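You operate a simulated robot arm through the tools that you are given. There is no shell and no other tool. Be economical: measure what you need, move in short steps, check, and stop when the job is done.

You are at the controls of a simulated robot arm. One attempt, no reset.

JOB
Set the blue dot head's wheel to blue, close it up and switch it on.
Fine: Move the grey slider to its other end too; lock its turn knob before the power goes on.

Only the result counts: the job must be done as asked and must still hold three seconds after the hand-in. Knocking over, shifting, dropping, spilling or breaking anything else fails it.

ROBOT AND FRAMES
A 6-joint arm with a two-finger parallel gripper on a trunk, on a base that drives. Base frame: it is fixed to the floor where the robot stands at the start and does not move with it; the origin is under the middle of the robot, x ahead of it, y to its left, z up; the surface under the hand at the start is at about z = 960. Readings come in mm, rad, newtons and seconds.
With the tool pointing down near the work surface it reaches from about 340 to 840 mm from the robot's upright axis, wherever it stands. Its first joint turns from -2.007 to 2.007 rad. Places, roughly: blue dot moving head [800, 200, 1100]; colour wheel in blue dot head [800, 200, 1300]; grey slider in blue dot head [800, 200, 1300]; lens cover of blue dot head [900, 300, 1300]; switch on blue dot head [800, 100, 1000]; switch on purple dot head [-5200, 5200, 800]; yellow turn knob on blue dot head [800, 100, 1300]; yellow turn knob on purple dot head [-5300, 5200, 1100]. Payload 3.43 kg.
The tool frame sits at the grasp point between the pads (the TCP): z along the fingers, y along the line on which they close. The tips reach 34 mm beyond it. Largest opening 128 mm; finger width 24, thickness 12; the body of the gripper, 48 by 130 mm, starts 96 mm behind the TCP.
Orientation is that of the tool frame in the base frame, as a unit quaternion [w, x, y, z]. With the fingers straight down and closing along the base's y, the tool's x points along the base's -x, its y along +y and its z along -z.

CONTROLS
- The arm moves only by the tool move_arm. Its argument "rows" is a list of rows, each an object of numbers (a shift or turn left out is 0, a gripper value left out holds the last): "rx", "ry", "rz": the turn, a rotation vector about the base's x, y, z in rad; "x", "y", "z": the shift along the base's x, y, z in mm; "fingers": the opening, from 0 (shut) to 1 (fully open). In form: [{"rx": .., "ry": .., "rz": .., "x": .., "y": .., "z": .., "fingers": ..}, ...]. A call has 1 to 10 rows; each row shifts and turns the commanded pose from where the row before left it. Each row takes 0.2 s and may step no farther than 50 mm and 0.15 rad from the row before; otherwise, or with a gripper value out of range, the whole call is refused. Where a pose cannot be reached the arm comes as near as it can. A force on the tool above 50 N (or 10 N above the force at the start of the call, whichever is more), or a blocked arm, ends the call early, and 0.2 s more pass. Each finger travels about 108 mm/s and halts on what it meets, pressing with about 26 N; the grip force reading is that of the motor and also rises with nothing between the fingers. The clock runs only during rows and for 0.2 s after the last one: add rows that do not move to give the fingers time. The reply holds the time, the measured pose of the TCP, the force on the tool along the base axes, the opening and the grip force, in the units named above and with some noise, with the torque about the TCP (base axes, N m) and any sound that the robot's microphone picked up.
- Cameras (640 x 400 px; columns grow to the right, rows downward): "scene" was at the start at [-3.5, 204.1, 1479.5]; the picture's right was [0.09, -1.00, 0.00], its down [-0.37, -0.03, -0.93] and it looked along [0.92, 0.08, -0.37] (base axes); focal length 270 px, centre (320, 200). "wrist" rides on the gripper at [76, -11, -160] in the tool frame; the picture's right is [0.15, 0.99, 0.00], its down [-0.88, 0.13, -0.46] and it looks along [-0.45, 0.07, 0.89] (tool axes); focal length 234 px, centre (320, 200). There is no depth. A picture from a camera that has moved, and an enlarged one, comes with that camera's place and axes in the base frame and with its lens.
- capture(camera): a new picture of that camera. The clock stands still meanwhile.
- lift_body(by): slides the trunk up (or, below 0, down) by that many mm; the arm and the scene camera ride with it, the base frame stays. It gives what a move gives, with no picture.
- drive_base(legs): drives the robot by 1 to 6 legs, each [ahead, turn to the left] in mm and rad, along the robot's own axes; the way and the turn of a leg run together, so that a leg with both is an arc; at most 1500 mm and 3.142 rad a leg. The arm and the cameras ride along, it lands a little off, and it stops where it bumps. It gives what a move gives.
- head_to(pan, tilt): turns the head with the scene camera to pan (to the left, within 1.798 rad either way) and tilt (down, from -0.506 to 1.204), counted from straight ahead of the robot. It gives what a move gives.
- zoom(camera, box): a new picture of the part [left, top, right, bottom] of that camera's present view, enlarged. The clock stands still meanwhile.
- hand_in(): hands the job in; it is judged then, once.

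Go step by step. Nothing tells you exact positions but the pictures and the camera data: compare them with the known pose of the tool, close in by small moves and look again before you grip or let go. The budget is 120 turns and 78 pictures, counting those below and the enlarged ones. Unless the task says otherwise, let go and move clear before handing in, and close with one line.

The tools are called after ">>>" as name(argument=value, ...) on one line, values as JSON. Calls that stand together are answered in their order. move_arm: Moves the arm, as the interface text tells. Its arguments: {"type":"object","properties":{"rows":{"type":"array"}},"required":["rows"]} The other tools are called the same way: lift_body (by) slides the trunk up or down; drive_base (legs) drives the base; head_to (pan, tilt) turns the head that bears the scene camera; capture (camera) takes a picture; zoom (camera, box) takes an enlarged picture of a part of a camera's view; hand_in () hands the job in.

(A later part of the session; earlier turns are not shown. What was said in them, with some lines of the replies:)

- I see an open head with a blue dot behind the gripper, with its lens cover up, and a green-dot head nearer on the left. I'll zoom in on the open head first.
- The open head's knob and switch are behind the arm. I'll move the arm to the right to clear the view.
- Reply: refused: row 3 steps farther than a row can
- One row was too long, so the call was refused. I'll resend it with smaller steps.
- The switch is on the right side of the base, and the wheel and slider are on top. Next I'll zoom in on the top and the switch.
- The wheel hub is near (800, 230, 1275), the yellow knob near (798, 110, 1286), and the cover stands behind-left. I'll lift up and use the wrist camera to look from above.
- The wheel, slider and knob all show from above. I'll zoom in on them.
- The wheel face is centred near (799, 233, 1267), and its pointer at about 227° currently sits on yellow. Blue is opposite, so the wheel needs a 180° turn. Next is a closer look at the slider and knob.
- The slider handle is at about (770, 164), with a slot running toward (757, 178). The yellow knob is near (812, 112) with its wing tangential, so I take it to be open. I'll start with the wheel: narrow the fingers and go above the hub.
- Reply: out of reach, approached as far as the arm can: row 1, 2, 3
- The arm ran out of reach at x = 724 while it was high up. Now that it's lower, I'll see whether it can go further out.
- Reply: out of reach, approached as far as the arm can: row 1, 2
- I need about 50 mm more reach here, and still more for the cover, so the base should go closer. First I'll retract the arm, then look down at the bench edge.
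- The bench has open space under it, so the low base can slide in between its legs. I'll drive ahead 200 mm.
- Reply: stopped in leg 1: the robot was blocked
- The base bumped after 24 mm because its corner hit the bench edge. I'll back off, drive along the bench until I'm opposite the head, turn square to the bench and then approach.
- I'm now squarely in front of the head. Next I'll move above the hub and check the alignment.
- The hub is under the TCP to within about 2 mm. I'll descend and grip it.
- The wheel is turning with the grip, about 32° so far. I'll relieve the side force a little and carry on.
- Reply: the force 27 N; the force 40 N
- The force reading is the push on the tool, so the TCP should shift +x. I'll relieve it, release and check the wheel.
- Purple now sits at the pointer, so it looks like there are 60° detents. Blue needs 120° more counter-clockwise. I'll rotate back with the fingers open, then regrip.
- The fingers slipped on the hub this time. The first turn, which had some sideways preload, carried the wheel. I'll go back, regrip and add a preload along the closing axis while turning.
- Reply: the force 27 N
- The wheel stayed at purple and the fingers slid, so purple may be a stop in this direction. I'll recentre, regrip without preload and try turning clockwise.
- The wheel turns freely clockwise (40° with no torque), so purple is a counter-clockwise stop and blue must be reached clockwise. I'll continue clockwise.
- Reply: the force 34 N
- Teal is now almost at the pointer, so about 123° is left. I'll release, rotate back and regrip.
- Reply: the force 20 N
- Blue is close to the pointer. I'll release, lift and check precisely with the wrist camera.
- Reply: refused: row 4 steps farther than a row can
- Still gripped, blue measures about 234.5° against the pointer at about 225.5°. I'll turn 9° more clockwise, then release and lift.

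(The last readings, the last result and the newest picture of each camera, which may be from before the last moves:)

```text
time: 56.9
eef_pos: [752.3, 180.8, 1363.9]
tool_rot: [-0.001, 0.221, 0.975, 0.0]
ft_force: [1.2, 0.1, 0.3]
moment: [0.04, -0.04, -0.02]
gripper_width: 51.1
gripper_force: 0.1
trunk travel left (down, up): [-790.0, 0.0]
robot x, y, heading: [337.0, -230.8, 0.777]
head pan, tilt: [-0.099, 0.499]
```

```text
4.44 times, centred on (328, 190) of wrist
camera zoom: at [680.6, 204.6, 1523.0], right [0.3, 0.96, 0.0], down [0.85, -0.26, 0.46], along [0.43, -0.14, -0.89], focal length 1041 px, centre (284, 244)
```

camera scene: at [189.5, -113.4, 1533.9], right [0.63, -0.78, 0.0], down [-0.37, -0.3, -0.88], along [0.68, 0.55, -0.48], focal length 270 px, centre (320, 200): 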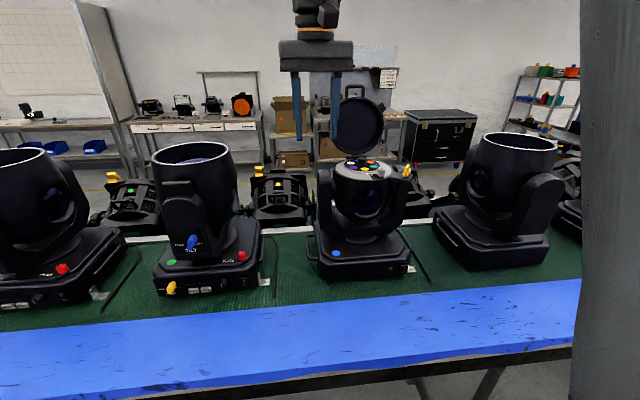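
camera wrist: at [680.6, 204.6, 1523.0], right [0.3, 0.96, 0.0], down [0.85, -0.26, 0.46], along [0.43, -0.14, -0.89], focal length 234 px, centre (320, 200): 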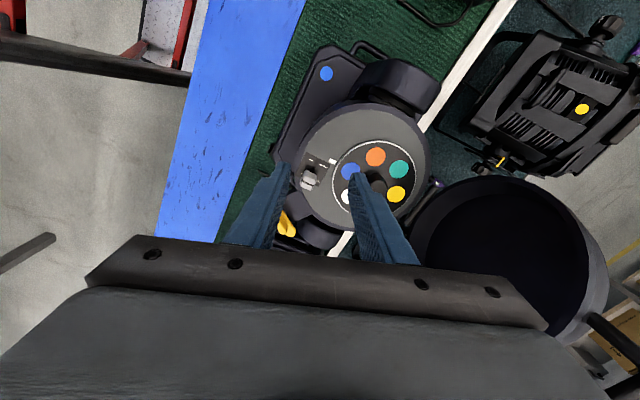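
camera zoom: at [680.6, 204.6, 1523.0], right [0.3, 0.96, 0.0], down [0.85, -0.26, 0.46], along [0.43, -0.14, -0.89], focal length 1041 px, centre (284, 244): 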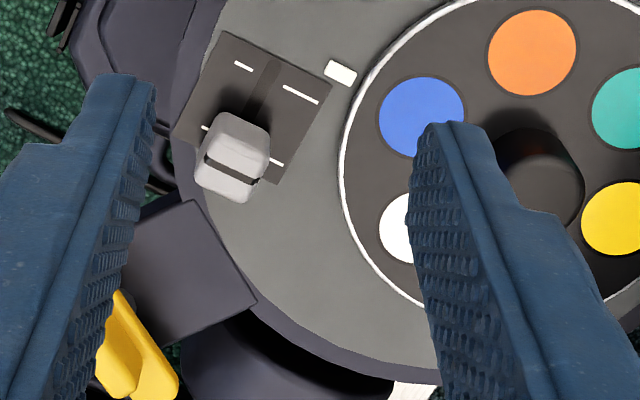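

Blue now lines up with the pointer (226.4° against 225.8°). The slider comes next: I'll rotate so the fingers close along the slot and hover over the handle.

>>> move_arm(rows=[{"rz": 0.139, "fingers": 0.26}, {"rz": 0.139}, {"rz": 0.139}, {"rz": 0.139}, {"rz": 0.139}, {"rz": 0.139}, {"rz": 0.139}, {"rz": 0.139}, {"rz": 0.139}, {"x": 19.5, "y": -18.5, "z": -20}])

>>> zoom(camera="wrist", box=[240, 125, 400, 225])

>>> zoom(camera="scene", box=[320, 130, 448, 210])

```text
time: 59.1
eef_pos: [771.0, 163.2, 1342.8]
tool_rot: [0.0, -0.391, 0.92, 0.0]
ft_force: [0.1, -0.1, 0.1]
moment: [-0.01, -0.02, -0.01]
gripper_width: 33.5
gripper_force: 0.1
trunk travel left (down, up): [-790.0, 0.0]
robot x, y, heading: [336.4, -228.7, 0.779]
head pan, tilt: [-0.099, 0.499]
```

```text
4.00 times, centred on (320, 175) of wrist
camera zoom: at [728.0, 101.6, 1502.4], right [-0.81, 0.58, 0.0], down [0.52, 0.73, 0.46], along [0.27, 0.37, -0.89], focal length 937 px, centre (320, 300)
```

zoom: 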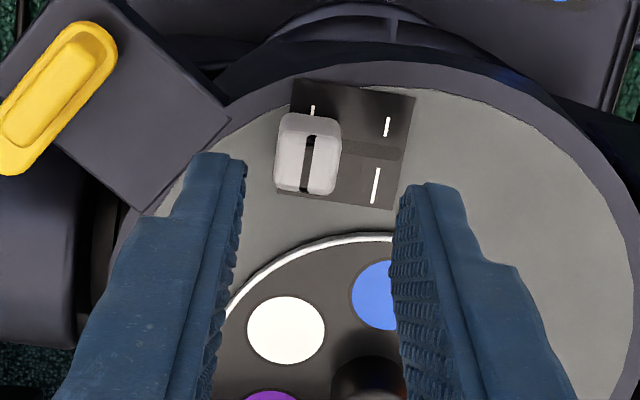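

```text
5.00 times, centred on (384, 170) of scene
camera zoom: at [189.5, -113.6, 1533.8], right [0.63, -0.78, 0.0], down [-0.37, -0.3, -0.88], along [0.68, 0.55, -0.48], focal length 1350 px, centre (0, 350)
```

zoom: 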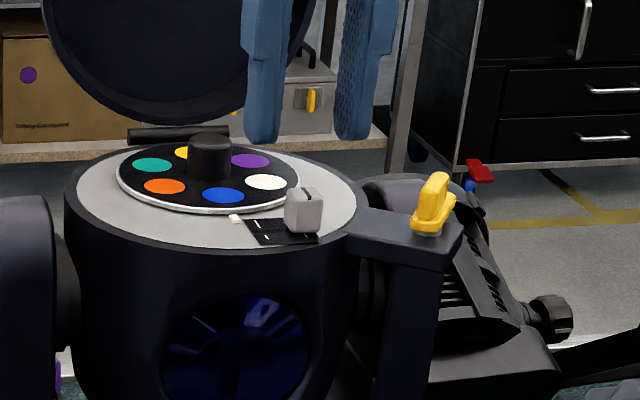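

The handle is at about (772, 161), between the fingers. I'll descend and grip it.

>>> move_arm(rows=[{"x": 1, "y": -2, "z": -18}, {"z": -18}, {"fingers": 0.05}, {}, {}])

>>> zoom(camera="scene", box=[320, 130, 448, 210])

```text
time: 60.3
eef_pos: [772.0, 161.4, 1307.0]
tool_rot: [-0.001, -0.391, 0.92, 0.0]
ft_force: [0.8, 0.0, -3.1]
moment: [0.09, -0.16, -0.14]
gripper_width: 14.3
gripper_force: 44.7
trunk travel left (down, up): [-790.0, 0.0]
robot x, y, heading: [337.7, -233.2, 0.776]
head pan, tilt: [-0.099, 0.499]
```

```text
5.00 times, centred on (384, 170) of scene
camera zoom: at [190.0, -113.6, 1533.9], right [0.63, -0.78, 0.0], down [-0.37, -0.3, -0.88], along [0.68, 0.55, -0.48], focal length 1350 px, centre (0, 350)
```

zoom: 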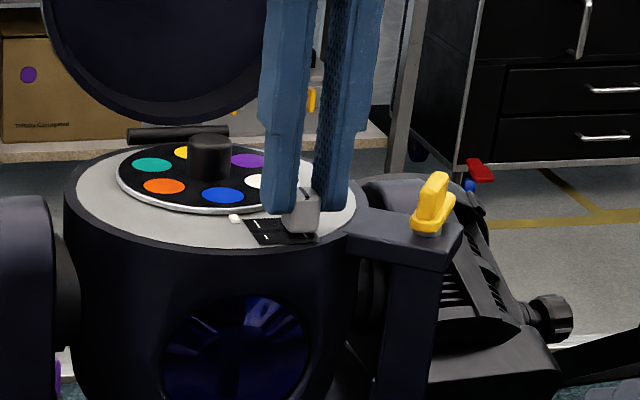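

The handle is gripped. I'll slide it about 20 mm along the slot and watch the force for the end stop.

>>> move_arm(rows=[{"x": -2.9, "y": 2.8}, {"x": -2.9, "y": 2.8}, {"x": -2.9, "y": 2.8}, {"x": -2.9, "y": 2.8}])

>>> move_arm(rows=[{"x": -1.5, "y": 1.4}, {"x": -1.5, "y": 1.4}, {"x": -1.5, "y": 1.4}])

```text
time: 61.3
eef_pos: [759.6, 172.3, 1306.2]
tool_rot: [-0.001, -0.392, 0.92, -0.001]
ft_force: [0.3, 0.1, -7.8]
moment: [-0.18, 0.16, -0.15]
gripper_width: 14.2
gripper_force: 45.6
trunk travel left (down, up): [-790.0, 0.0]
robot x, y, heading: [334.7, -229.0, 0.781]
head pan, tilt: [-0.099, 0.499]
```

```text
time: 62.1
eef_pos: [757.7, 176.1, 1305.2]
tool_rot: [0.0, -0.391, 0.92, -0.001]
ft_force: [3.8, -6.4, -8.4]
moment: [-0.16, -0.11, -0.14]
gripper_width: 14.3
gripper_force: 44.8
trunk travel left (down, up): [-790.0, 0.0]
robot x, y, heading: [338.8, -232.9, 0.778]
head pan, tilt: [-0.099, 0.499]
```

>>> move_arm(rows=[{"x": -1.5, "y": 1.4}, {"x": -1.5, "y": 1.4}, {}])

```text
time: 62.9
eef_pos: [755.4, 179.8, 1305.6]
tool_rot: [0.0, -0.391, 0.92, -0.001]
ft_force: [14.0, -15.4, -9.9]
moment: [-0.44, -0.44, -0.12]
gripper_width: 14.3
gripper_force: 44.7
trunk travel left (down, up): [-790.0, 0.0]
robot x, y, heading: [337.8, -229.3, 0.778]
head pan, tilt: [-0.099, 0.499]
```

Force rose to about 21 N, so the slider is at its end stop. I'll release, lift and look.

>>> move_arm(rows=[{"x": 1.5, "y": -1.4}, {"fingers": 0.26}, {}, {"z": 25}, {"z": 35}, {"x": -25, "y": -25}, {"x": -25, "y": -25}, {}])

>>> zoom(camera="scene", box=[320, 110, 448, 190])

>>> capture(camera="scene")

```text
time: 64.7
eef_pos: [704.0, 127.1, 1365.9]
tool_rot: [0.0, -0.391, 0.921, 0.0]
ft_force: [-0.6, -0.3, 0.1]
moment: [0.05, -0.01, 0.02]
gripper_width: 33.4
gripper_force: 0.0
trunk travel left (down, up): [-790.0, 0.0]
robot x, y, heading: [335.3, -229.9, 0.781]
head pan, tilt: [-0.099, 0.499]
```

```text
5.00 times, centred on (384, 150) of scene
camera zoom: at [189.7, -114.1, 1533.9], right [0.63, -0.78, 0.0], down [-0.37, -0.3, -0.88], along [0.68, 0.55, -0.48], focal length 1350 px, centre (0, 450)
```

zoom: 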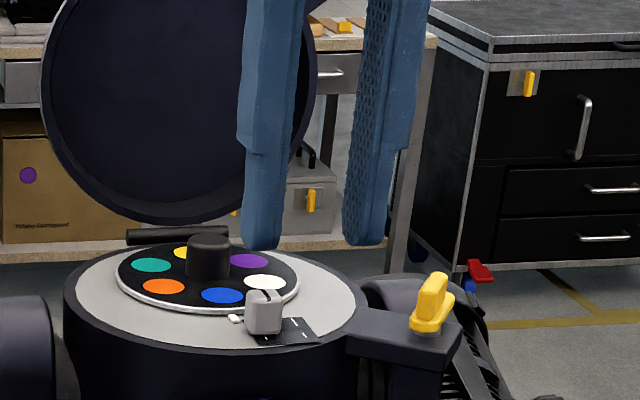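

```text
39 pictures are left
camera scene: at [189.7, -114.1, 1533.9], right [0.63, -0.78, 0.0], down [-0.37, -0.3, -0.88], along [0.68, 0.55, -0.48], focal length 270 px, centre (320, 200)
```

scene: 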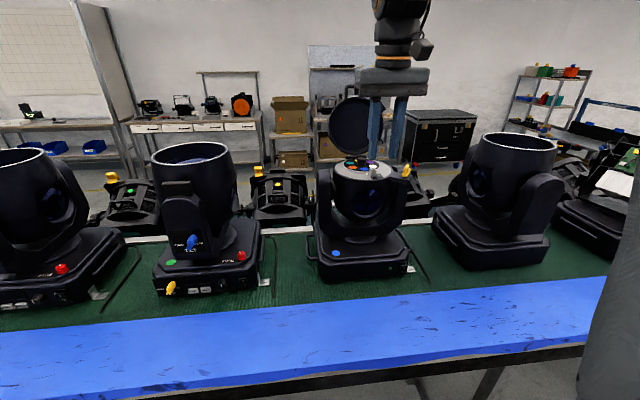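

The slider has moved to its other end and the wheel is still on blue. Now the cover: I plan to grip its handle from the sides with the tool pitched 45° forward and swing it shut. I'll pitch the tool first and look at the handle with the wrist camera.

>>> move_arm(rows=[{"z": 40, "fingers": 0.6}, {"rx": 0.0925, "ry": -0.0925}, {"rx": 0.0925, "ry": -0.0925}, {"rx": 0.0925, "ry": -0.0925}, {"rx": 0.0925, "ry": -0.0925}, {"rx": 0.0925, "ry": -0.0925}, {"rx": 0.0925, "ry": -0.0925}, {}])

>>> capture(camera="wrist")

>>> zoom(camera="scene", box=[310, 70, 438, 150])

```text
time: 66.5
eef_pos: [703.8, 127.2, 1405.9]
tool_rot: [0.355, -0.36, 0.851, 0.142]
ft_force: [-0.1, 0.1, -0.1]
moment: [-0.04, 0.0, 0.0]
gripper_width: 76.8
gripper_force: 0.1
trunk travel left (down, up): [-790.0, 0.0]
robot x, y, heading: [340.1, -228.5, 0.774]
head pan, tilt: [-0.099, 0.499]
```

```text
38 pictures are left
camera wrist: at [597.0, 2.6, 1466.2], right [-0.78, 0.62, -0.12], down [0.11, 0.31, 0.94], along [0.62, 0.72, -0.31], focal length 234 px, centre (320, 200)
```

wrist: 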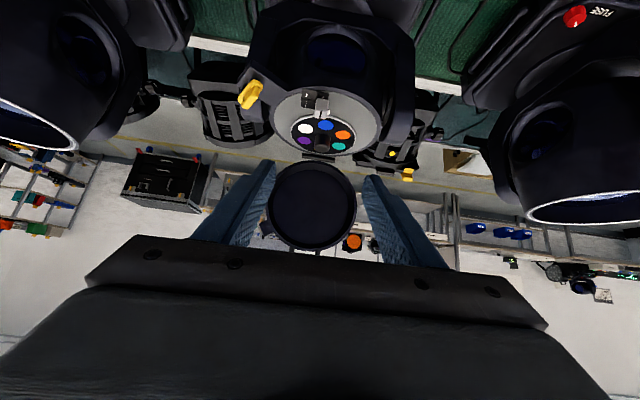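

```text
5.00 times, centred on (374, 110) of scene
camera zoom: at [189.9, -113.9, 1533.9], right [0.63, -0.78, 0.0], down [-0.37, -0.3, -0.88], along [0.68, 0.55, -0.48], focal length 1350 px, centre (50, 650)
```

zoom: 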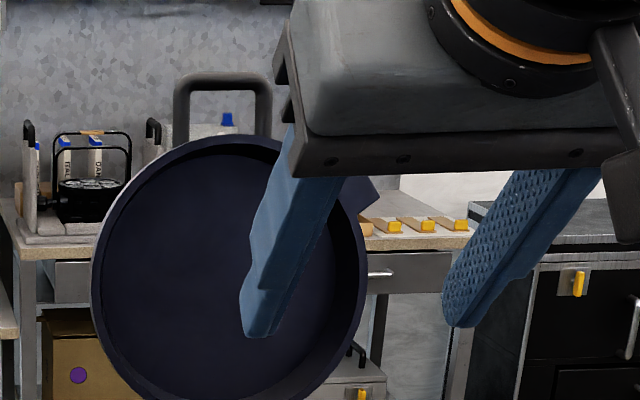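

Triangulating puts the cover rim centre at about (867, 298, 1350), leaning back about 12°. The handle is near (911, 341, 1447) and about 56 mm wide. I'll approach above and in front of it with the fingers straddling.

>>> move_arm(rows=[{"x": 5, "y": 5, "z": 42}, {"x": 5, "y": 5, "z": 42}, {"x": 33, "y": 33, "fingers": 0.7}, {"x": 33, "y": 33}, {"x": 33, "y": 33}, {"x": 33, "y": 33}, {"x": 15, "y": 17}, {}])

>>> zoom(camera="scene", box=[290, 50, 418, 130])

>>> capture(camera="wrist")

```text
time: 68.3
eef_pos: [864.2, 288.4, 1491.8]
tool_rot: [0.354, -0.361, 0.851, 0.142]
ft_force: [0.4, -0.3, 0.6]
moment: [0.02, 0.0, 0.05]
gripper_width: 89.7
gripper_force: 0.0
trunk travel left (down, up): [-790.0, 0.0]
robot x, y, heading: [337.8, -229.2, 0.778]
head pan, tilt: [-0.099, 0.499]
```

```text
5.00 times, centred on (354, 90) of scene
camera zoom: at [190.1, -113.7, 1533.9], right [0.63, -0.78, 0.0], down [-0.37, -0.3, -0.88], along [0.68, 0.55, -0.48], focal length 1350 px, centre (150, 750)
```

zoom: 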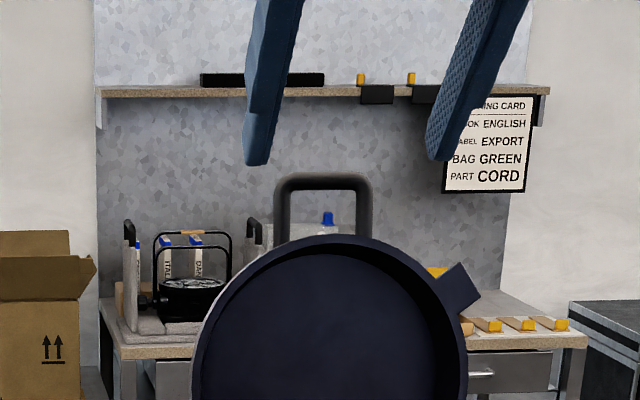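

```text
35 pictures are left
camera wrist: at [755.8, 162.4, 1551.2], right [-0.78, 0.62, -0.12], down [0.11, 0.32, 0.94], along [0.62, 0.72, -0.31], focal length 234 px, centre (320, 200)
```

wrist: 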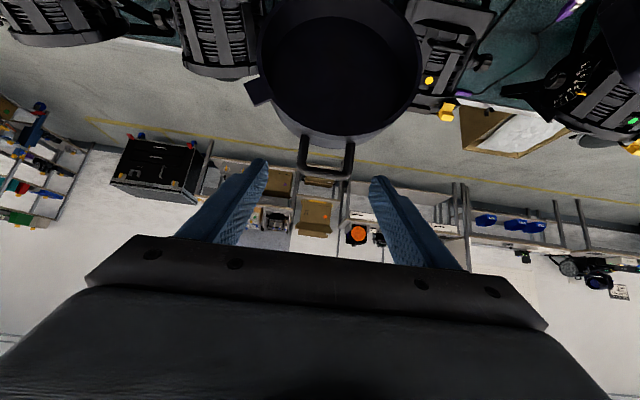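

The wrist camera sees the handle, and both views agree on the crossbar at (898, 332, 1450). I'll move over it, lower, and close on its sides.

>>> move_arm(rows=[{"x": 16, "y": 20}, {"x": 15, "y": 20}, {"z": -26}, {"z": -26}, {}])

>>> zoom(camera="scene", box=[290, 50, 418, 130])

>>> capture(camera="wrist")

```text
time: 69.5
eef_pos: [893.1, 327.9, 1438.1]
tool_rot: [0.355, -0.361, 0.85, 0.143]
ft_force: [-0.6, -0.1, 0.1]
moment: [-0.01, 0.01, -0.03]
gripper_width: 89.7
gripper_force: 0.0
trunk travel left (down, up): [-790.0, 0.0]
robot x, y, heading: [338.5, -229.4, 0.779]
head pan, tilt: [-0.099, 0.499]
```

```text
5.00 times, centred on (354, 90) of scene
camera zoom: at [190.0, -113.8, 1533.9], right [0.63, -0.78, 0.0], down [-0.37, -0.3, -0.88], along [0.68, 0.55, -0.48], focal length 1350 px, centre (150, 750)
```

zoom: 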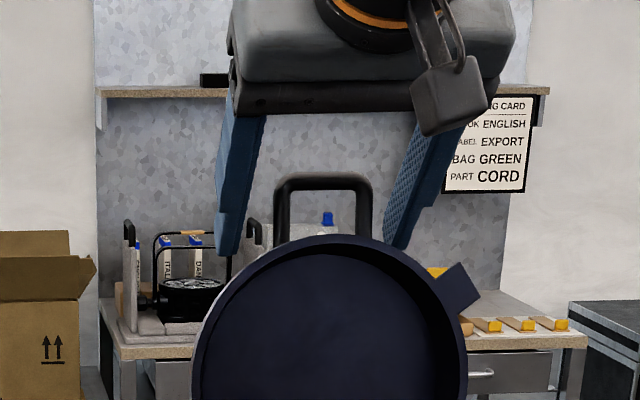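

```text
33 pictures are left
camera wrist: at [786.0, 202.0, 1498.3], right [-0.78, 0.62, -0.12], down [0.11, 0.32, 0.94], along [0.62, 0.72, -0.31], focal length 234 px, centre (320, 200)
```

wrist: 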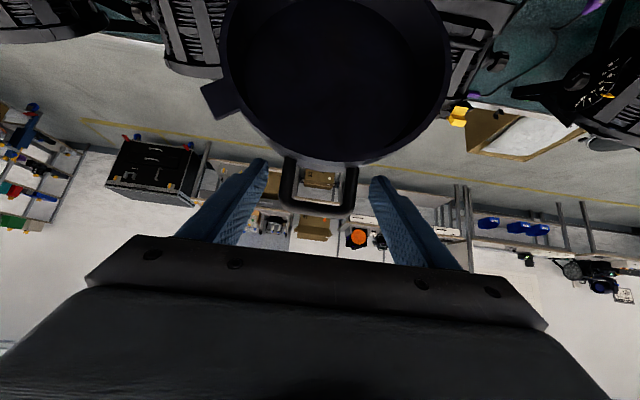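

The handle sits between the fingers, so I'll close.

>>> move_arm(rows=[{"fingers": 0.3}, {}, {}])

```text
time: 70.3
eef_pos: [895.2, 327.0, 1438.3]
tool_rot: [0.354, -0.36, 0.851, 0.143]
ft_force: [7.6, -7.7, -2.8]
moment: [0.53, 0.29, -0.56]
gripper_width: 57.6
gripper_force: 45.2
trunk travel left (down, up): [-790.0, 0.0]
robot x, y, heading: [337.2, -229.2, 0.775]
head pan, tilt: [-0.099, 0.499]
```

The handle is gripped at 57.6 mm, but the tips reach deep and could touch the pan mid-swing. I'll regrip further out, near the crossbar.

>>> move_arm(rows=[{"fingers": 0.55}, {}, {"x": -5, "y": -3, "z": 17}, {"fingers": 0.3}, {}, {}])

```text
time: 71.7
eef_pos: [890.8, 322.2, 1455.3]
tool_rot: [0.354, -0.362, 0.85, 0.144]
ft_force: [17.0, -16.8, 2.6]
moment: [-0.39, -0.07, -0.9]
gripper_width: 57.0
gripper_force: 45.0
trunk travel left (down, up): [-790.0, 0.0]
robot x, y, heading: [336.8, -231.2, 0.775]
head pan, tilt: [-0.099, 0.499]
```

>>> move_arm(rows=[{"x": 1.4, "y": -1.4}, {"x": -13.6, "y": -13.6, "z": 5.1}, {"x": -13.9, "y": -13.9, "z": 3.2}, {"x": -14.1, "y": -14.1, "z": 1}, {"x": -14.1, "y": -14.1, "z": -1}])

>>> zoom(camera="scene", box=[290, 70, 418, 150])

```text
time: 72.9
eef_pos: [834.5, 266.3, 1464.1]
tool_rot: [0.354, -0.362, 0.85, 0.144]
ft_force: [18.5, -13.8, 1.8]
moment: [0.71, -0.24, 0.09]
gripper_width: 57.2
gripper_force: 45.1
trunk travel left (down, up): [-790.0, 0.0]
robot x, y, heading: [338.4, -231.0, 0.779]
head pan, tilt: [-0.099, 0.499]
```

```text
5.00 times, centred on (354, 110) of scene
camera zoom: at [191.9, -115.2, 1534.2], right [0.63, -0.78, 0.0], down [-0.37, -0.3, -0.88], along [0.68, 0.55, -0.48], focal length 1350 px, centre (150, 650)
```

zoom: 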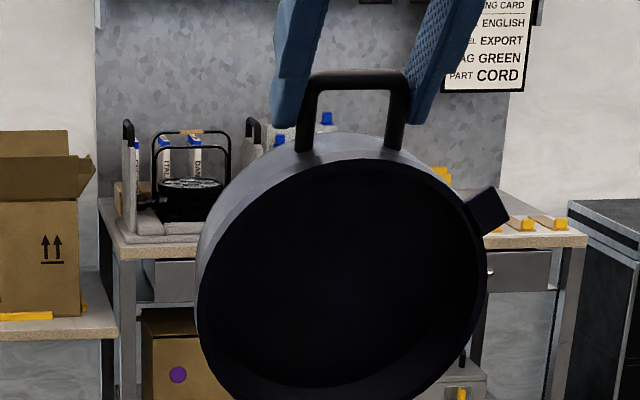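

The cover follows the arc well. I'll continue.

>>> move_arm(rows=[{"x": 1, "y": -1}, {"x": -13.9, "y": -13.9, "z": -3.2}, {"x": -13.6, "y": -13.6, "z": -5.1}, {"x": -13.2, "y": -13.2, "z": -7.1}, {"x": -12.5, "y": -12.5, "z": -9.1}])

```text
time: 74.1
eef_pos: [782.3, 212.9, 1437.2]
tool_rot: [0.354, -0.361, 0.851, 0.143]
ft_force: [10.6, -12.4, 4.5]
moment: [0.3, -0.01, 0.34]
gripper_width: 57.5
gripper_force: 45.7
trunk travel left (down, up): [-790.0, 0.0]
robot x, y, heading: [336.8, -231.5, 0.775]
head pan, tilt: [-0.099, 0.499]
```

>>> move_arm(rows=[{"x": -11.8, "y": -11.8, "z": -10.8}, {"x": -10.9, "y": -10.9, "z": -12.5}, {"x": -10, "y": -10, "z": -14.1}, {"x": -8.8, "y": -8.8, "z": -15.4}])

>>> zoom(camera="scene", box=[290, 90, 450, 190])

```text
time: 75.1
eef_pos: [740.7, 170.3, 1385.5]
tool_rot: [0.355, -0.361, 0.85, 0.144]
ft_force: [13.8, -14.8, 7.8]
moment: [0.88, -1.01, 0.26]
gripper_width: 57.5
gripper_force: 45.1
trunk travel left (down, up): [-790.0, 0.0]
robot x, y, heading: [339.0, -231.2, 0.779]
head pan, tilt: [-0.099, 0.499]
```

```text
4.00 times, centred on (370, 140) of scene
camera zoom: at [191.3, -115.7, 1534.2], right [0.63, -0.78, 0.0], down [-0.37, -0.3, -0.88], along [0.68, 0.55, -0.48], focal length 1080 px, centre (120, 440)
```

zoom: 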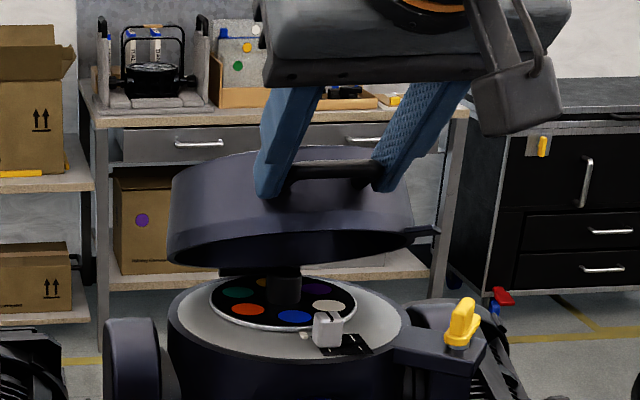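

>>> move_arm(rows=[{"x": -7.6, "y": -7.6, "z": -16.7}, {"x": -6.4, "y": -6.4, "z": -17.7}])

>>> zoom(camera="scene", box=[310, 110, 438, 190])

```text
time: 75.7
eef_pos: [724.7, 156.4, 1350.7]
tool_rot: [0.353, -0.361, 0.851, 0.144]
ft_force: [18.9, -21.3, 1.1]
moment: [0.15, -0.2, 0.09]
gripper_width: 57.7
gripper_force: 42.7
trunk travel left (down, up): [-790.0, 0.0]
robot x, y, heading: [338.2, -230.3, 0.774]
head pan, tilt: [-0.099, 0.499]
```

```text
5.00 times, centred on (374, 150) of scene
camera zoom: at [191.9, -116.0, 1534.2], right [0.63, -0.78, 0.0], down [-0.37, -0.3, -0.88], along [0.68, 0.55, -0.48], focal length 1350 px, centre (50, 450)
```

zoom: 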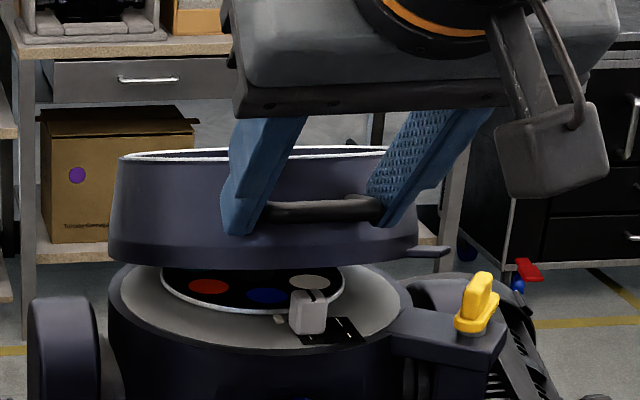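

Nearly down, and the tab is heading for the plate beside the knob. I'll keep lowering until contact.

>>> move_arm(rows=[{"x": 1.5, "y": -1.5}, {"x": -5, "y": -5, "z": -18.6}, {"x": -3.6, "y": -3.6, "z": -19.2}, {"x": -1.6, "y": -1.6, "z": -10}])

>>> zoom(camera="scene", box=[310, 110, 438, 190])

```text
time: 76.7
eef_pos: [717.2, 146.8, 1309.6]
tool_rot: [0.359, -0.36, 0.849, 0.145]
ft_force: [0.3, -13.6, 36.0]
moment: [-0.03, 0.15, 0.78]
gripper_width: 57.3
gripper_force: 44.9
trunk travel left (down, up): [-790.0, 0.0]
robot x, y, heading: [340.0, -229.9, 0.78]
head pan, tilt: [-0.099, 0.499]
```

```text
5.00 times, centred on (374, 150) of scene
camera zoom: at [189.4, -116.4, 1534.3], right [0.63, -0.78, 0.0], down [-0.37, -0.3, -0.88], along [0.68, 0.55, -0.48], focal length 1350 px, centre (50, 450)
```

zoom: 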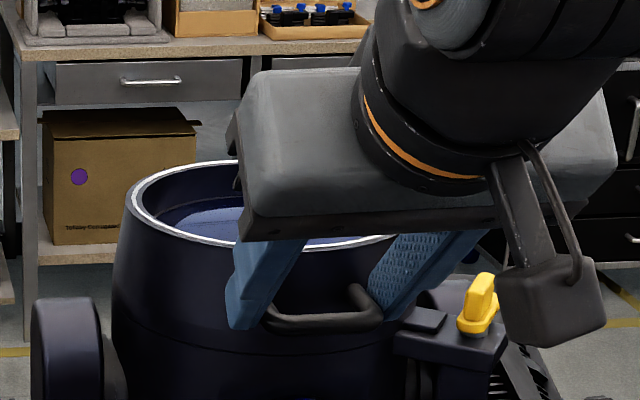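

The cover is closed (36 N contact) and the tab is on the plate beside the knob. I'll relieve the force, release and retreat.

>>> move_arm(rows=[{"z": 3}, {"fingers": 0.65}, {}, {}, {"x": -18, "y": -18, "z": 25}, {"x": -18, "y": -18, "z": 25}, {"x": -18, "y": -18, "z": 25}, {"x": -15, "y": -15, "z": 30}, {}])

>>> zoom(camera="scene", box=[310, 120, 438, 200])

>>> capture(camera="wrist")

```text
time: 78.7
eef_pos: [686.2, 116.3, 1396.3]
tool_rot: [0.354, -0.361, 0.851, 0.143]
ft_force: [0.4, -0.7, 0.1]
moment: [0.01, 0.0, -0.02]
gripper_width: 83.4
gripper_force: 0.1
out of reach, approached as far as the arm can: row 7, 8
trunk travel left (down, up): [-790.0, 0.0]
robot x, y, heading: [336.8, -232.0, 0.782]
head pan, tilt: [-0.099, 0.499]
```

```text
5.00 times, centred on (374, 160) of scene
camera zoom: at [190.5, -114.3, 1533.9], right [0.63, -0.78, 0.0], down [-0.37, -0.3, -0.88], along [0.68, 0.55, -0.48], focal length 1350 px, centre (50, 400)
```

zoom: 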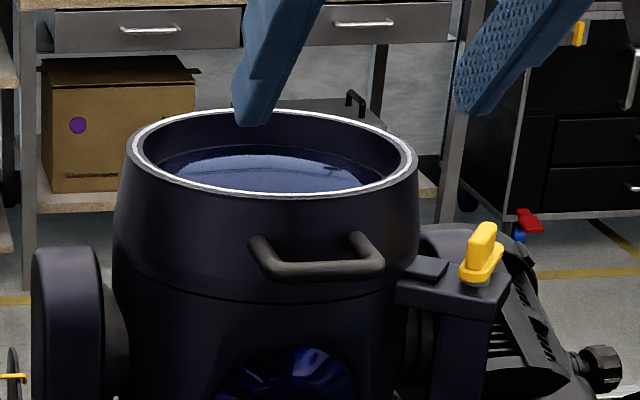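

```text
27 pictures are left
camera wrist: at [579.6, -9.4, 1456.7], right [-0.78, 0.62, -0.12], down [0.11, 0.32, 0.94], along [0.62, 0.72, -0.31], focal length 234 px, centre (320, 200)
```

wrist: 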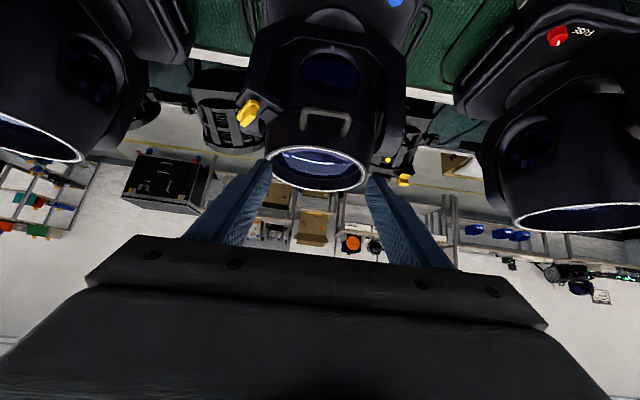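

The cover is flush. Now for the knob at about (812, 112): I'll bring the tool vertical, yaw it so the fingers straddle the yellow blade, and hover.

>>> move_arm(rows=[{"x": 10, "y": 10, "rx": -0.0925, "ry": 0.0925, "fingers": 0.31}, {"rx": -0.0925, "ry": 0.0925}, {"rx": -0.0925, "ry": 0.0925}, {"rx": -0.0925, "ry": 0.0925}, {"rx": -0.0925, "ry": 0.0925}, {"rx": -0.0925, "ry": 0.0925}, {"rz": -0.118}, {"rz": -0.118}, {"rz": -0.118}, {"rz": -0.118}])

>>> move_arm(rows=[{"x": 40, "y": -5}, {"x": 40, "y": -5}, {"x": 35, "y": -4}, {}])

>>> capture(camera="wrist")

```text
time: 80.9
eef_pos: [696.9, 125.9, 1396.2]
tool_rot: [0.0, -0.164, 0.986, 0.0]
ft_force: [1.5, 0.0, -0.2]
moment: [-0.01, -0.02, 0.01]
gripper_width: 39.7
gripper_force: 0.0
trunk travel left (down, up): [-790.0, 0.0]
robot x, y, heading: [341.0, -229.2, 0.777]
head pan, tilt: [-0.099, 0.499]
```

```text
time: 81.9
eef_pos: [812.4, 112.3, 1395.4]
tool_rot: [-0.001, -0.165, 0.986, 0.0]
ft_force: [0.0, -0.2, 0.5]
moment: [-0.01, 0.04, -0.01]
gripper_width: 39.7
gripper_force: 0.1
trunk travel left (down, up): [-790.0, 0.0]
robot x, y, heading: [335.7, -233.3, 0.777]
head pan, tilt: [-0.099, 0.499]
```

```text
26 pictures are left
camera wrist: at [746.7, 77.5, 1555.6], right [-0.46, 0.89, 0.0], down [0.79, 0.41, 0.45], along [0.4, 0.21, -0.89], focal length 234 px, centre (320, 200)
```

wrist: 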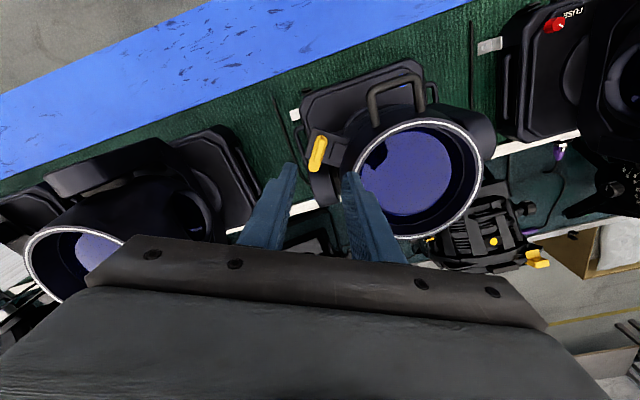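

>>> zoom(camera="wrist", box=[290, 120, 370, 170])

```text
8.00 times, centred on (330, 145) of wrist
camera zoom: at [746.7, 77.5, 1555.6], right [-0.46, 0.89, 0.0], down [0.79, 0.41, 0.45], along [0.4, 0.21, -0.89], focal length 1873 px, centre (240, 640)
```

zoom: 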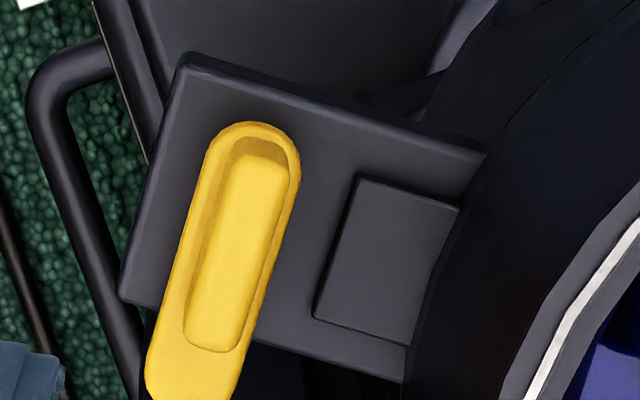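

The blade is centred at about (811.5, 110.3) and lies along about 12°. The plate and tab lie along 100°, so locking should be a quarter turn. I'll align, descend and grip.

>>> move_arm(rows=[{"x": -0.5, "y": -2, "rz": -0.12}, {"z": -40}, {"z": -25}, {"z": -17}, {"fingers": 0.03}, {}, {}])

>>> zoom(camera="scene", box=[342, 130, 470, 210])

```text
time: 83.5
eef_pos: [811.8, 110.4, 1314.3]
tool_rot: [0.0, -0.105, 0.994, 0.0]
ft_force: [-1.9, 2.9, -4.2]
moment: [0.41, -1.24, -0.01]
gripper_width: 8.9
gripper_force: 42.7
trunk travel left (down, up): [-790.0, 0.0]
robot x, y, heading: [340.9, -229.4, 0.781]
head pan, tilt: [-0.099, 0.499]
```

```text
5.00 times, centred on (406, 170) of scene
camera zoom: at [190.4, -114.0, 1533.9], right [0.63, -0.78, 0.0], down [-0.37, -0.3, -0.88], along [0.68, 0.55, -0.48], focal length 1350 px, centre (-110, 350)
```

zoom: 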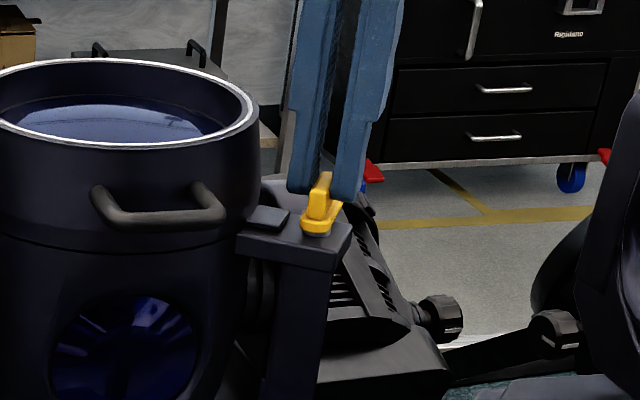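

The blade is gripped. I'll try turning counter-clockwise a little and watch the torque.

>>> move_arm(rows=[{"rz": 0.1}, {"rz": 0.1}, {"rz": 0.1}])

```text
time: 84.3
eef_pos: [812.1, 110.6, 1313.3]
tool_rot: [0.0, -0.253, 0.967, 0.0]
ft_force: [2.6, 7.3, 1.1]
moment: [-0.1, 0.68, 0.0]
gripper_width: 8.9
gripper_force: 42.7
trunk travel left (down, up): [-790.0, 0.0]
robot x, y, heading: [338.6, -231.8, 0.782]
head pan, tilt: [-0.099, 0.499]
```

It turns freely, so I'll continue to a quarter turn.

>>> move_arm(rows=[{"rz": 0.14}, {"rz": 0.14}, {"rz": 0.14}, {"rz": 0.14}, {"rz": 0.14}, {"rz": 0.14}])

>>> move_arm(rows=[{"rz": 0.14}, {"rz": 0.14}, {"rz": 0.14}])

>>> zoom(camera="scene", box=[342, 130, 470, 210])

```text
time: 85.7
eef_pos: [812.9, 110.8, 1312.9]
tool_rot: [0.0, -0.627, 0.779, 0.0]
ft_force: [1.8, 6.5, 10.2]
moment: [-0.25, 0.11, 0.04]
gripper_width: 9.0
gripper_force: 43.0
trunk travel left (down, up): [-790.0, 0.0]
robot x, y, heading: [337.6, -230.6, 0.777]
head pan, tilt: [-0.099, 0.499]
```

```text
time: 86.5
eef_pos: [811.6, 110.6, 1313.6]
tool_rot: [0.0, 0.775, -0.632, 0.001]
ft_force: [4.6, 8.0, 12.5]
moment: [0.43, -0.05, -0.88]
gripper_width: 8.7
gripper_force: 42.5
trunk travel left (down, up): [-790.0, 0.0]
robot x, y, heading: [334.3, -231.5, 0.773]
head pan, tilt: [-0.099, 0.499]
```

```text
5.00 times, centred on (406, 170) of scene
camera zoom: at [190.4, -113.9, 1533.9], right [0.63, -0.78, 0.0], down [-0.37, -0.3, -0.88], along [0.68, 0.55, -0.48], focal length 1350 px, centre (-110, 350)
```

zoom: 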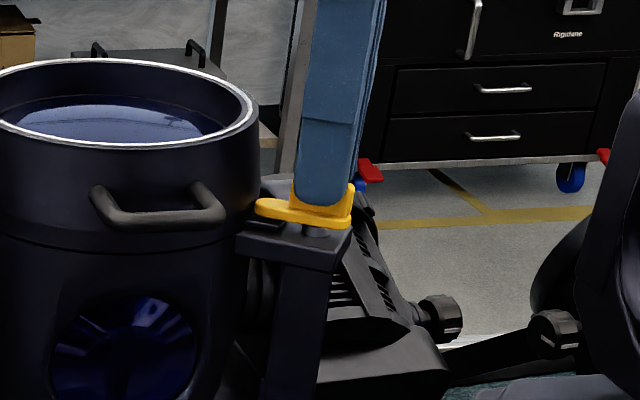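

The torque rose to 0.88 N·m at a quarter turn, so it hit the stop, and the knob's nose now lies over the tab. I'll release and lift.

>>> move_arm(rows=[{"fingers": 0.3}, {}, {"z": 25}, {"z": 45}, {"z": 20}, {"x": -25, "y": -25}])

>>> zoom(camera="scene", box=[342, 130, 470, 210])

>>> zoom(camera="scene", box=[380, 230, 460, 280])

```text
time: 87.9
eef_pos: [787.4, 85.2, 1403.8]
tool_rot: [0.001, 0.774, -0.633, 0.0]
ft_force: [0.8, 0.0, 0.0]
moment: [-0.07, 0.05, -0.03]
gripper_width: 38.3
gripper_force: 0.2
trunk travel left (down, up): [-790.0, 0.0]
robot x, y, heading: [339.8, -233.3, 0.777]
head pan, tilt: [-0.099, 0.499]
```

```text
5.00 times, centred on (406, 170) of scene
camera zoom: at [190.9, -113.7, 1533.9], right [0.63, -0.78, 0.0], down [-0.37, -0.3, -0.88], along [0.68, 0.55, -0.48], focal length 1350 px, centre (-110, 350)
```

zoom: 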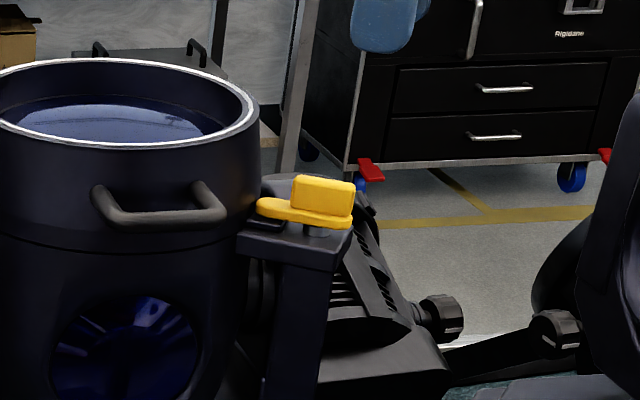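

```text
8.00 times, centred on (420, 255) of scene
camera zoom: at [190.9, -113.7, 1533.9], right [0.63, -0.78, 0.0], down [-0.37, -0.3, -0.88], along [0.68, 0.55, -0.48], focal length 2160 px, centre (-480, -240)
```

zoom: 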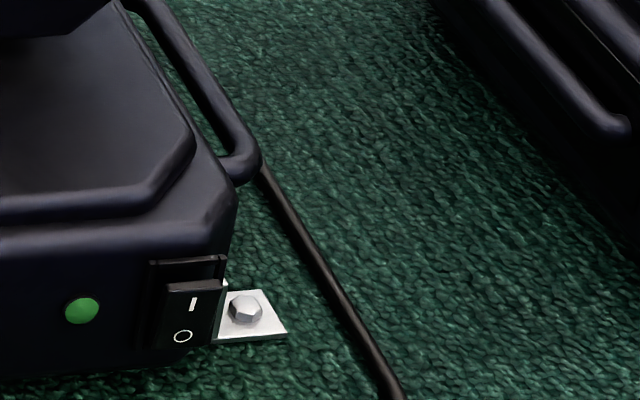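

The knob is locked. The switch rocker is on the front face at about (767, 57, 1015), with the "I" end at the top sticking out. I'll rotate the tool to face the head, back off, and pitch it 30° so a single finger tip can press it.

>>> move_arm(rows=[{"x": -10, "y": -20, "rz": -0.141, "fingers": 0.5}, {"x": -10, "y": -20, "rz": -0.141}, {"x": -10, "y": -20, "rz": -0.141}, {"x": -10, "y": -20, "rz": -0.141}, {"x": -10, "y": -20, "rz": -0.141}, {"x": -10, "y": -20, "rz": -0.141}, {"x": -10, "y": -15, "rz": -0.141}])

>>> move_arm(rows=[{"z": -40, "rx": 0.0925, "ry": -0.0925}, {"z": -40, "rx": 0.0925, "ry": -0.0925}, {"z": -40, "rx": 0.0925, "ry": -0.0925}, {"z": -40, "rx": 0.0925, "ry": -0.0925}, {"z": -45}, {"z": -45}, {"z": -40}])

>>> capture(camera="scene")

```text
time: 89.5
eef_pos: [717.2, -49.9, 1403.2]
tool_rot: [-0.001, -0.381, 0.924, 0.0]
ft_force: [0.0, 0.0, 0.2]
moment: [-0.02, 0.01, 0.0]
gripper_width: 64.2
gripper_force: 0.0
trunk travel left (down, up): [-790.0, 0.0]
robot x, y, heading: [337.2, -230.2, 0.783]
head pan, tilt: [-0.099, 0.499]
```

```text
time: 91.1
eef_pos: [722.4, -48.3, 1114.5]
tool_rot: [0.237, -0.369, 0.894, 0.097]
ft_force: [-0.7, -0.3, -1.0]
moment: [0.01, -0.05, 0.02]
gripper_width: 63.8
gripper_force: 0.1
out of reach, approached as far as the arm can: row 7
trunk travel left (down, up): [-790.0, 0.0]
robot x, y, heading: [335.3, -234.9, 0.775]
head pan, tilt: [-0.099, 0.499]
```

```text
20 pictures are left
camera scene: at [189.8, -114.5, 1533.9], right [0.63, -0.78, 0.0], down [-0.37, -0.3, -0.88], along [0.68, 0.55, -0.48], focal length 270 px, centre (320, 200)
```

scene: 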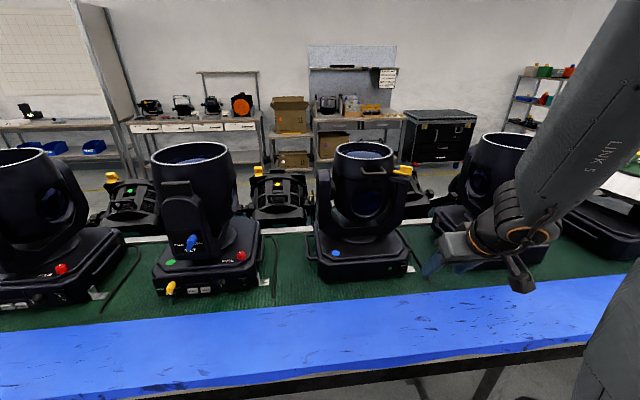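

At full trunk height the arm can't reach that low, so I'll lower the trunk.

>>> lift_body(by=-72)

>>> capture(camera="wrist")

>>> zoom(camera="scene", box=[380, 180, 508, 260])

```text
time: 92.2
eef_pos: [737.2, -34.9, 1043.7]
tool_rot: [0.237, -0.369, 0.893, 0.099]
ft_force: [0.1, 0.2, 0.8]
moment: [0.0, 0.0, 0.04]
gripper_width: 64.2
gripper_force: 0.2
trunk travel left (down, up): [-718.0, 72.0]
robot x, y, heading: [337.6, -232.9, 0.782]
head pan, tilt: [-0.099, 0.499]
```

```text
19 pictures are left
camera wrist: at [644.7, -144.6, 1144.9], right [-0.79, 0.61, -0.07], down [0.29, 0.47, 0.83], along [0.54, 0.64, -0.55], focal length 234 px, centre (320, 200)
```

wrist: 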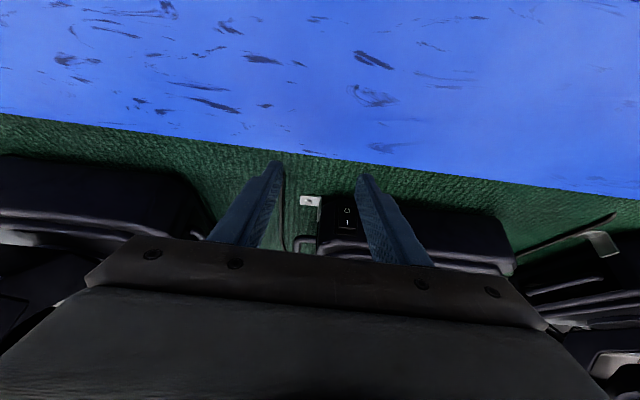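

```text
5.00 times, centred on (444, 220) of scene
camera zoom: at [204.7, -100.2, 1461.9], right [0.63, -0.78, 0.0], down [-0.37, -0.3, -0.88], along [0.68, 0.55, -0.48], focal length 1350 px, centre (-300, 100)
```

zoom: 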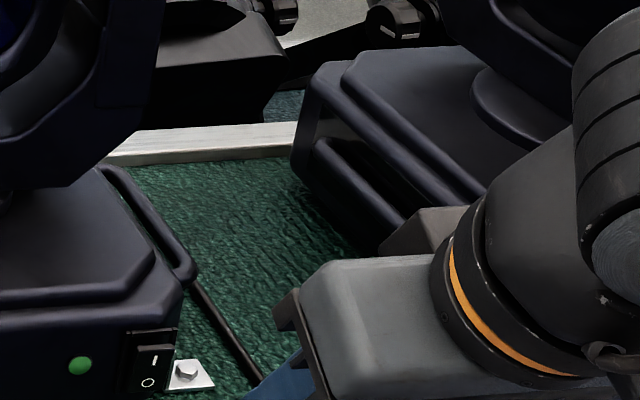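

The rocker's "I" is at about (773, 58.5, 1016), and the left finger is roughly in line with it. I'll move to just short of contact and check.

>>> move_arm(rows=[{"x": 15, "y": 17, "z": -3.5}, {"x": 15, "y": 17}, {}])

>>> zoom(camera="scene", box=[370, 215, 450, 265])

>>> zoom(camera="wrist", box=[280, 150, 408, 230])

```text
time: 93.0
eef_pos: [767.4, -0.1, 1040.5]
tool_rot: [0.237, -0.37, 0.893, 0.099]
ft_force: [0.4, -0.2, -0.4]
moment: [0.0, -0.02, 0.0]
gripper_width: 64.1
gripper_force: 0.1
trunk travel left (down, up): [-718.0, 72.0]
robot x, y, heading: [335.7, -234.5, 0.781]
head pan, tilt: [-0.099, 0.499]
```

```text
8.00 times, centred on (410, 240) of scene
camera zoom: at [204.7, -100.2, 1461.9], right [0.63, -0.78, 0.0], down [-0.37, -0.3, -0.88], along [0.68, 0.55, -0.48], focal length 2160 px, centre (-400, -120)
```

zoom: 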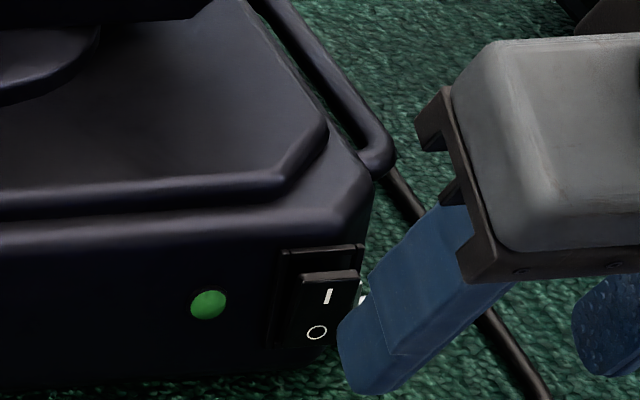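

```text
5.00 times, centred on (344, 190) of wrist
camera zoom: at [674.1, -109.4, 1141.5], right [-0.79, 0.61, -0.07], down [0.29, 0.47, 0.83], along [0.54, 0.64, -0.55], focal length 1171 px, centre (200, 250)
```

zoom: 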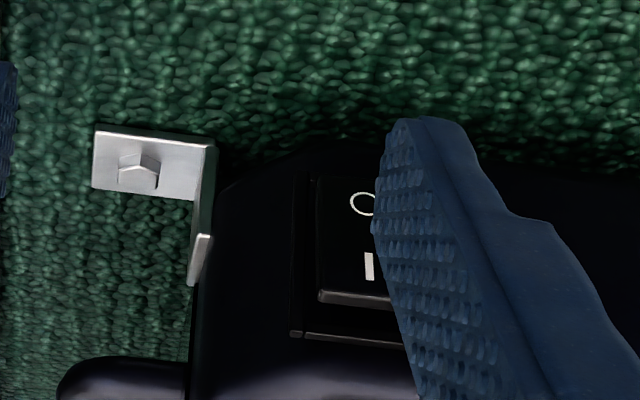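

My calculations agree: the left finger is in line with the rocker, about 18 mm short. I'll advance gently.

>>> move_arm(rows=[{"x": 1.5, "y": 3.5}, {"x": 2.5, "y": 2.5}, {"x": 2.5, "y": 2.5}, {"x": 2.1, "y": 2.1}])

>>> move_arm(rows=[{"x": 2.1, "y": 2.1}, {"x": 2.1, "y": 2.1}])

>>> zoom(camera="scene", box=[370, 215, 450, 265])

```text
time: 94.0
eef_pos: [776.6, 9.9, 1040.1]
tool_rot: [0.238, -0.369, 0.893, 0.099]
ft_force: [0.8, 0.2, -0.5]
moment: [0.0, 0.01, 0.01]
gripper_width: 63.9
gripper_force: 0.1
trunk travel left (down, up): [-718.0, 72.0]
robot x, y, heading: [339.5, -229.9, 0.773]
head pan, tilt: [-0.099, 0.499]
```

```text
time: 94.6
eef_pos: [779.8, 13.9, 1039.2]
tool_rot: [0.237, -0.369, 0.893, 0.099]
ft_force: [-2.3, -3.1, 1.8]
moment: [0.02, 0.07, 0.1]
gripper_width: 63.8
gripper_force: 0.0
trunk travel left (down, up): [-718.0, 72.0]
robot x, y, heading: [335.1, -227.6, 0.777]
head pan, tilt: [-0.099, 0.499]
```

```text
8.00 times, centred on (410, 240) of scene
camera zoom: at [204.5, -100.5, 1461.9], right [0.63, -0.78, 0.0], down [-0.37, -0.3, -0.88], along [0.68, 0.55, -0.48], focal length 2160 px, centre (-400, -120)
```

zoom: 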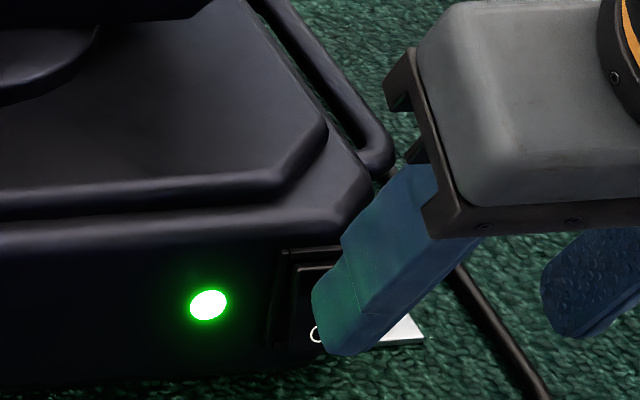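

The green lamp is lit, so the switch has thrown. I'll push slightly further to seat it, then retreat and check.

>>> move_arm(rows=[{"x": 1.5, "y": 1.5}, {"x": -10, "y": -10}, {"x": -25, "y": -25}, {"x": -25, "y": -25}, {}])

>>> zoom(camera="scene", box=[370, 215, 450, 265])

>>> zoom(camera="scene", box=[290, 110, 450, 210])

```text
time: 95.8
eef_pos: [738.5, -39.9, 1043.7]
tool_rot: [0.237, -0.37, 0.893, 0.1]
ft_force: [0.2, 0.1, 0.2]
moment: [-0.02, -0.02, -0.05]
gripper_width: 64.2
gripper_force: 0.1
out of reach, approached as far as the arm can: row 4
trunk travel left (down, up): [-718.0, 72.0]
robot x, y, heading: [339.2, -232.3, 0.778]
head pan, tilt: [-0.099, 0.499]
```

```text
8.00 times, centred on (410, 240) of scene
camera zoom: at [204.8, -100.2, 1461.9], right [0.63, -0.78, 0.0], down [-0.37, -0.3, -0.88], along [0.68, 0.55, -0.48], focal length 2160 px, centre (-400, -120)
```

zoom: 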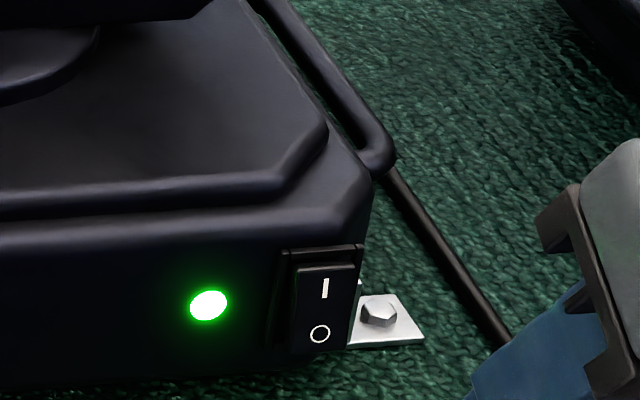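

```text
4.00 times, centred on (370, 160) of scene
camera zoom: at [204.8, -100.2, 1461.9], right [0.63, -0.78, 0.0], down [-0.37, -0.3, -0.88], along [0.68, 0.55, -0.48], focal length 1080 px, centre (120, 360)
```

zoom: 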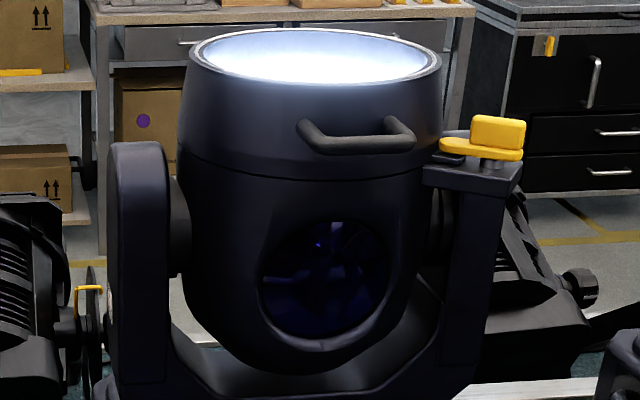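

The lamp and lens are lit, the rocker is on I, the cover is closed and the knob is locked. As a last check I'll look up at the beam colour.

>>> head_to(pan=-0.05, tilt=-0.5)

>>> capture(camera="scene")

```text
time: 97.1
eef_pos: [738.5, -38.8, 1044.1]
tool_rot: [0.237, -0.37, 0.893, 0.1]
ft_force: [0.8, 0.4, -0.1]
moment: [0.01, 0.02, 0.02]
gripper_width: 64.1
gripper_force: 0.0
trunk travel left (down, up): [-718.0, 72.0]
robot x, y, heading: [337.7, -231.8, 0.777]
head pan, tilt: [-0.051, -0.499]
```

```text
12 pictures are left
camera scene: at [184.0, -112.7, 1548.0], right [0.67, -0.75, 0.0], down [0.36, 0.32, -0.88], along [0.66, 0.58, 0.48], focal length 270 px, centre (320, 200)
```

scene: 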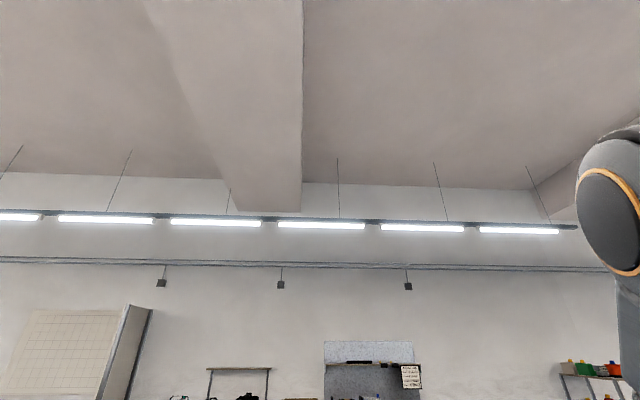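

The ceiling shows no beam, so it doesn't tell me the colour. The wheel measured within about 1° of blue before I closed the cover, and the arm is clear, so I'm handing in.

>>> hand_in()

```text
The job is handed in.
```

The blue dot head's wheel is set to blue, its slider is at the other end, the cover is closed, the knob is locked, and it was switched on last. The indicator and lens are lit. I couldn't confirm the beam colour: the lens glows white-blue and the ceiling shows no beam. The wheel measured within about 1° of blue before the cover closed.
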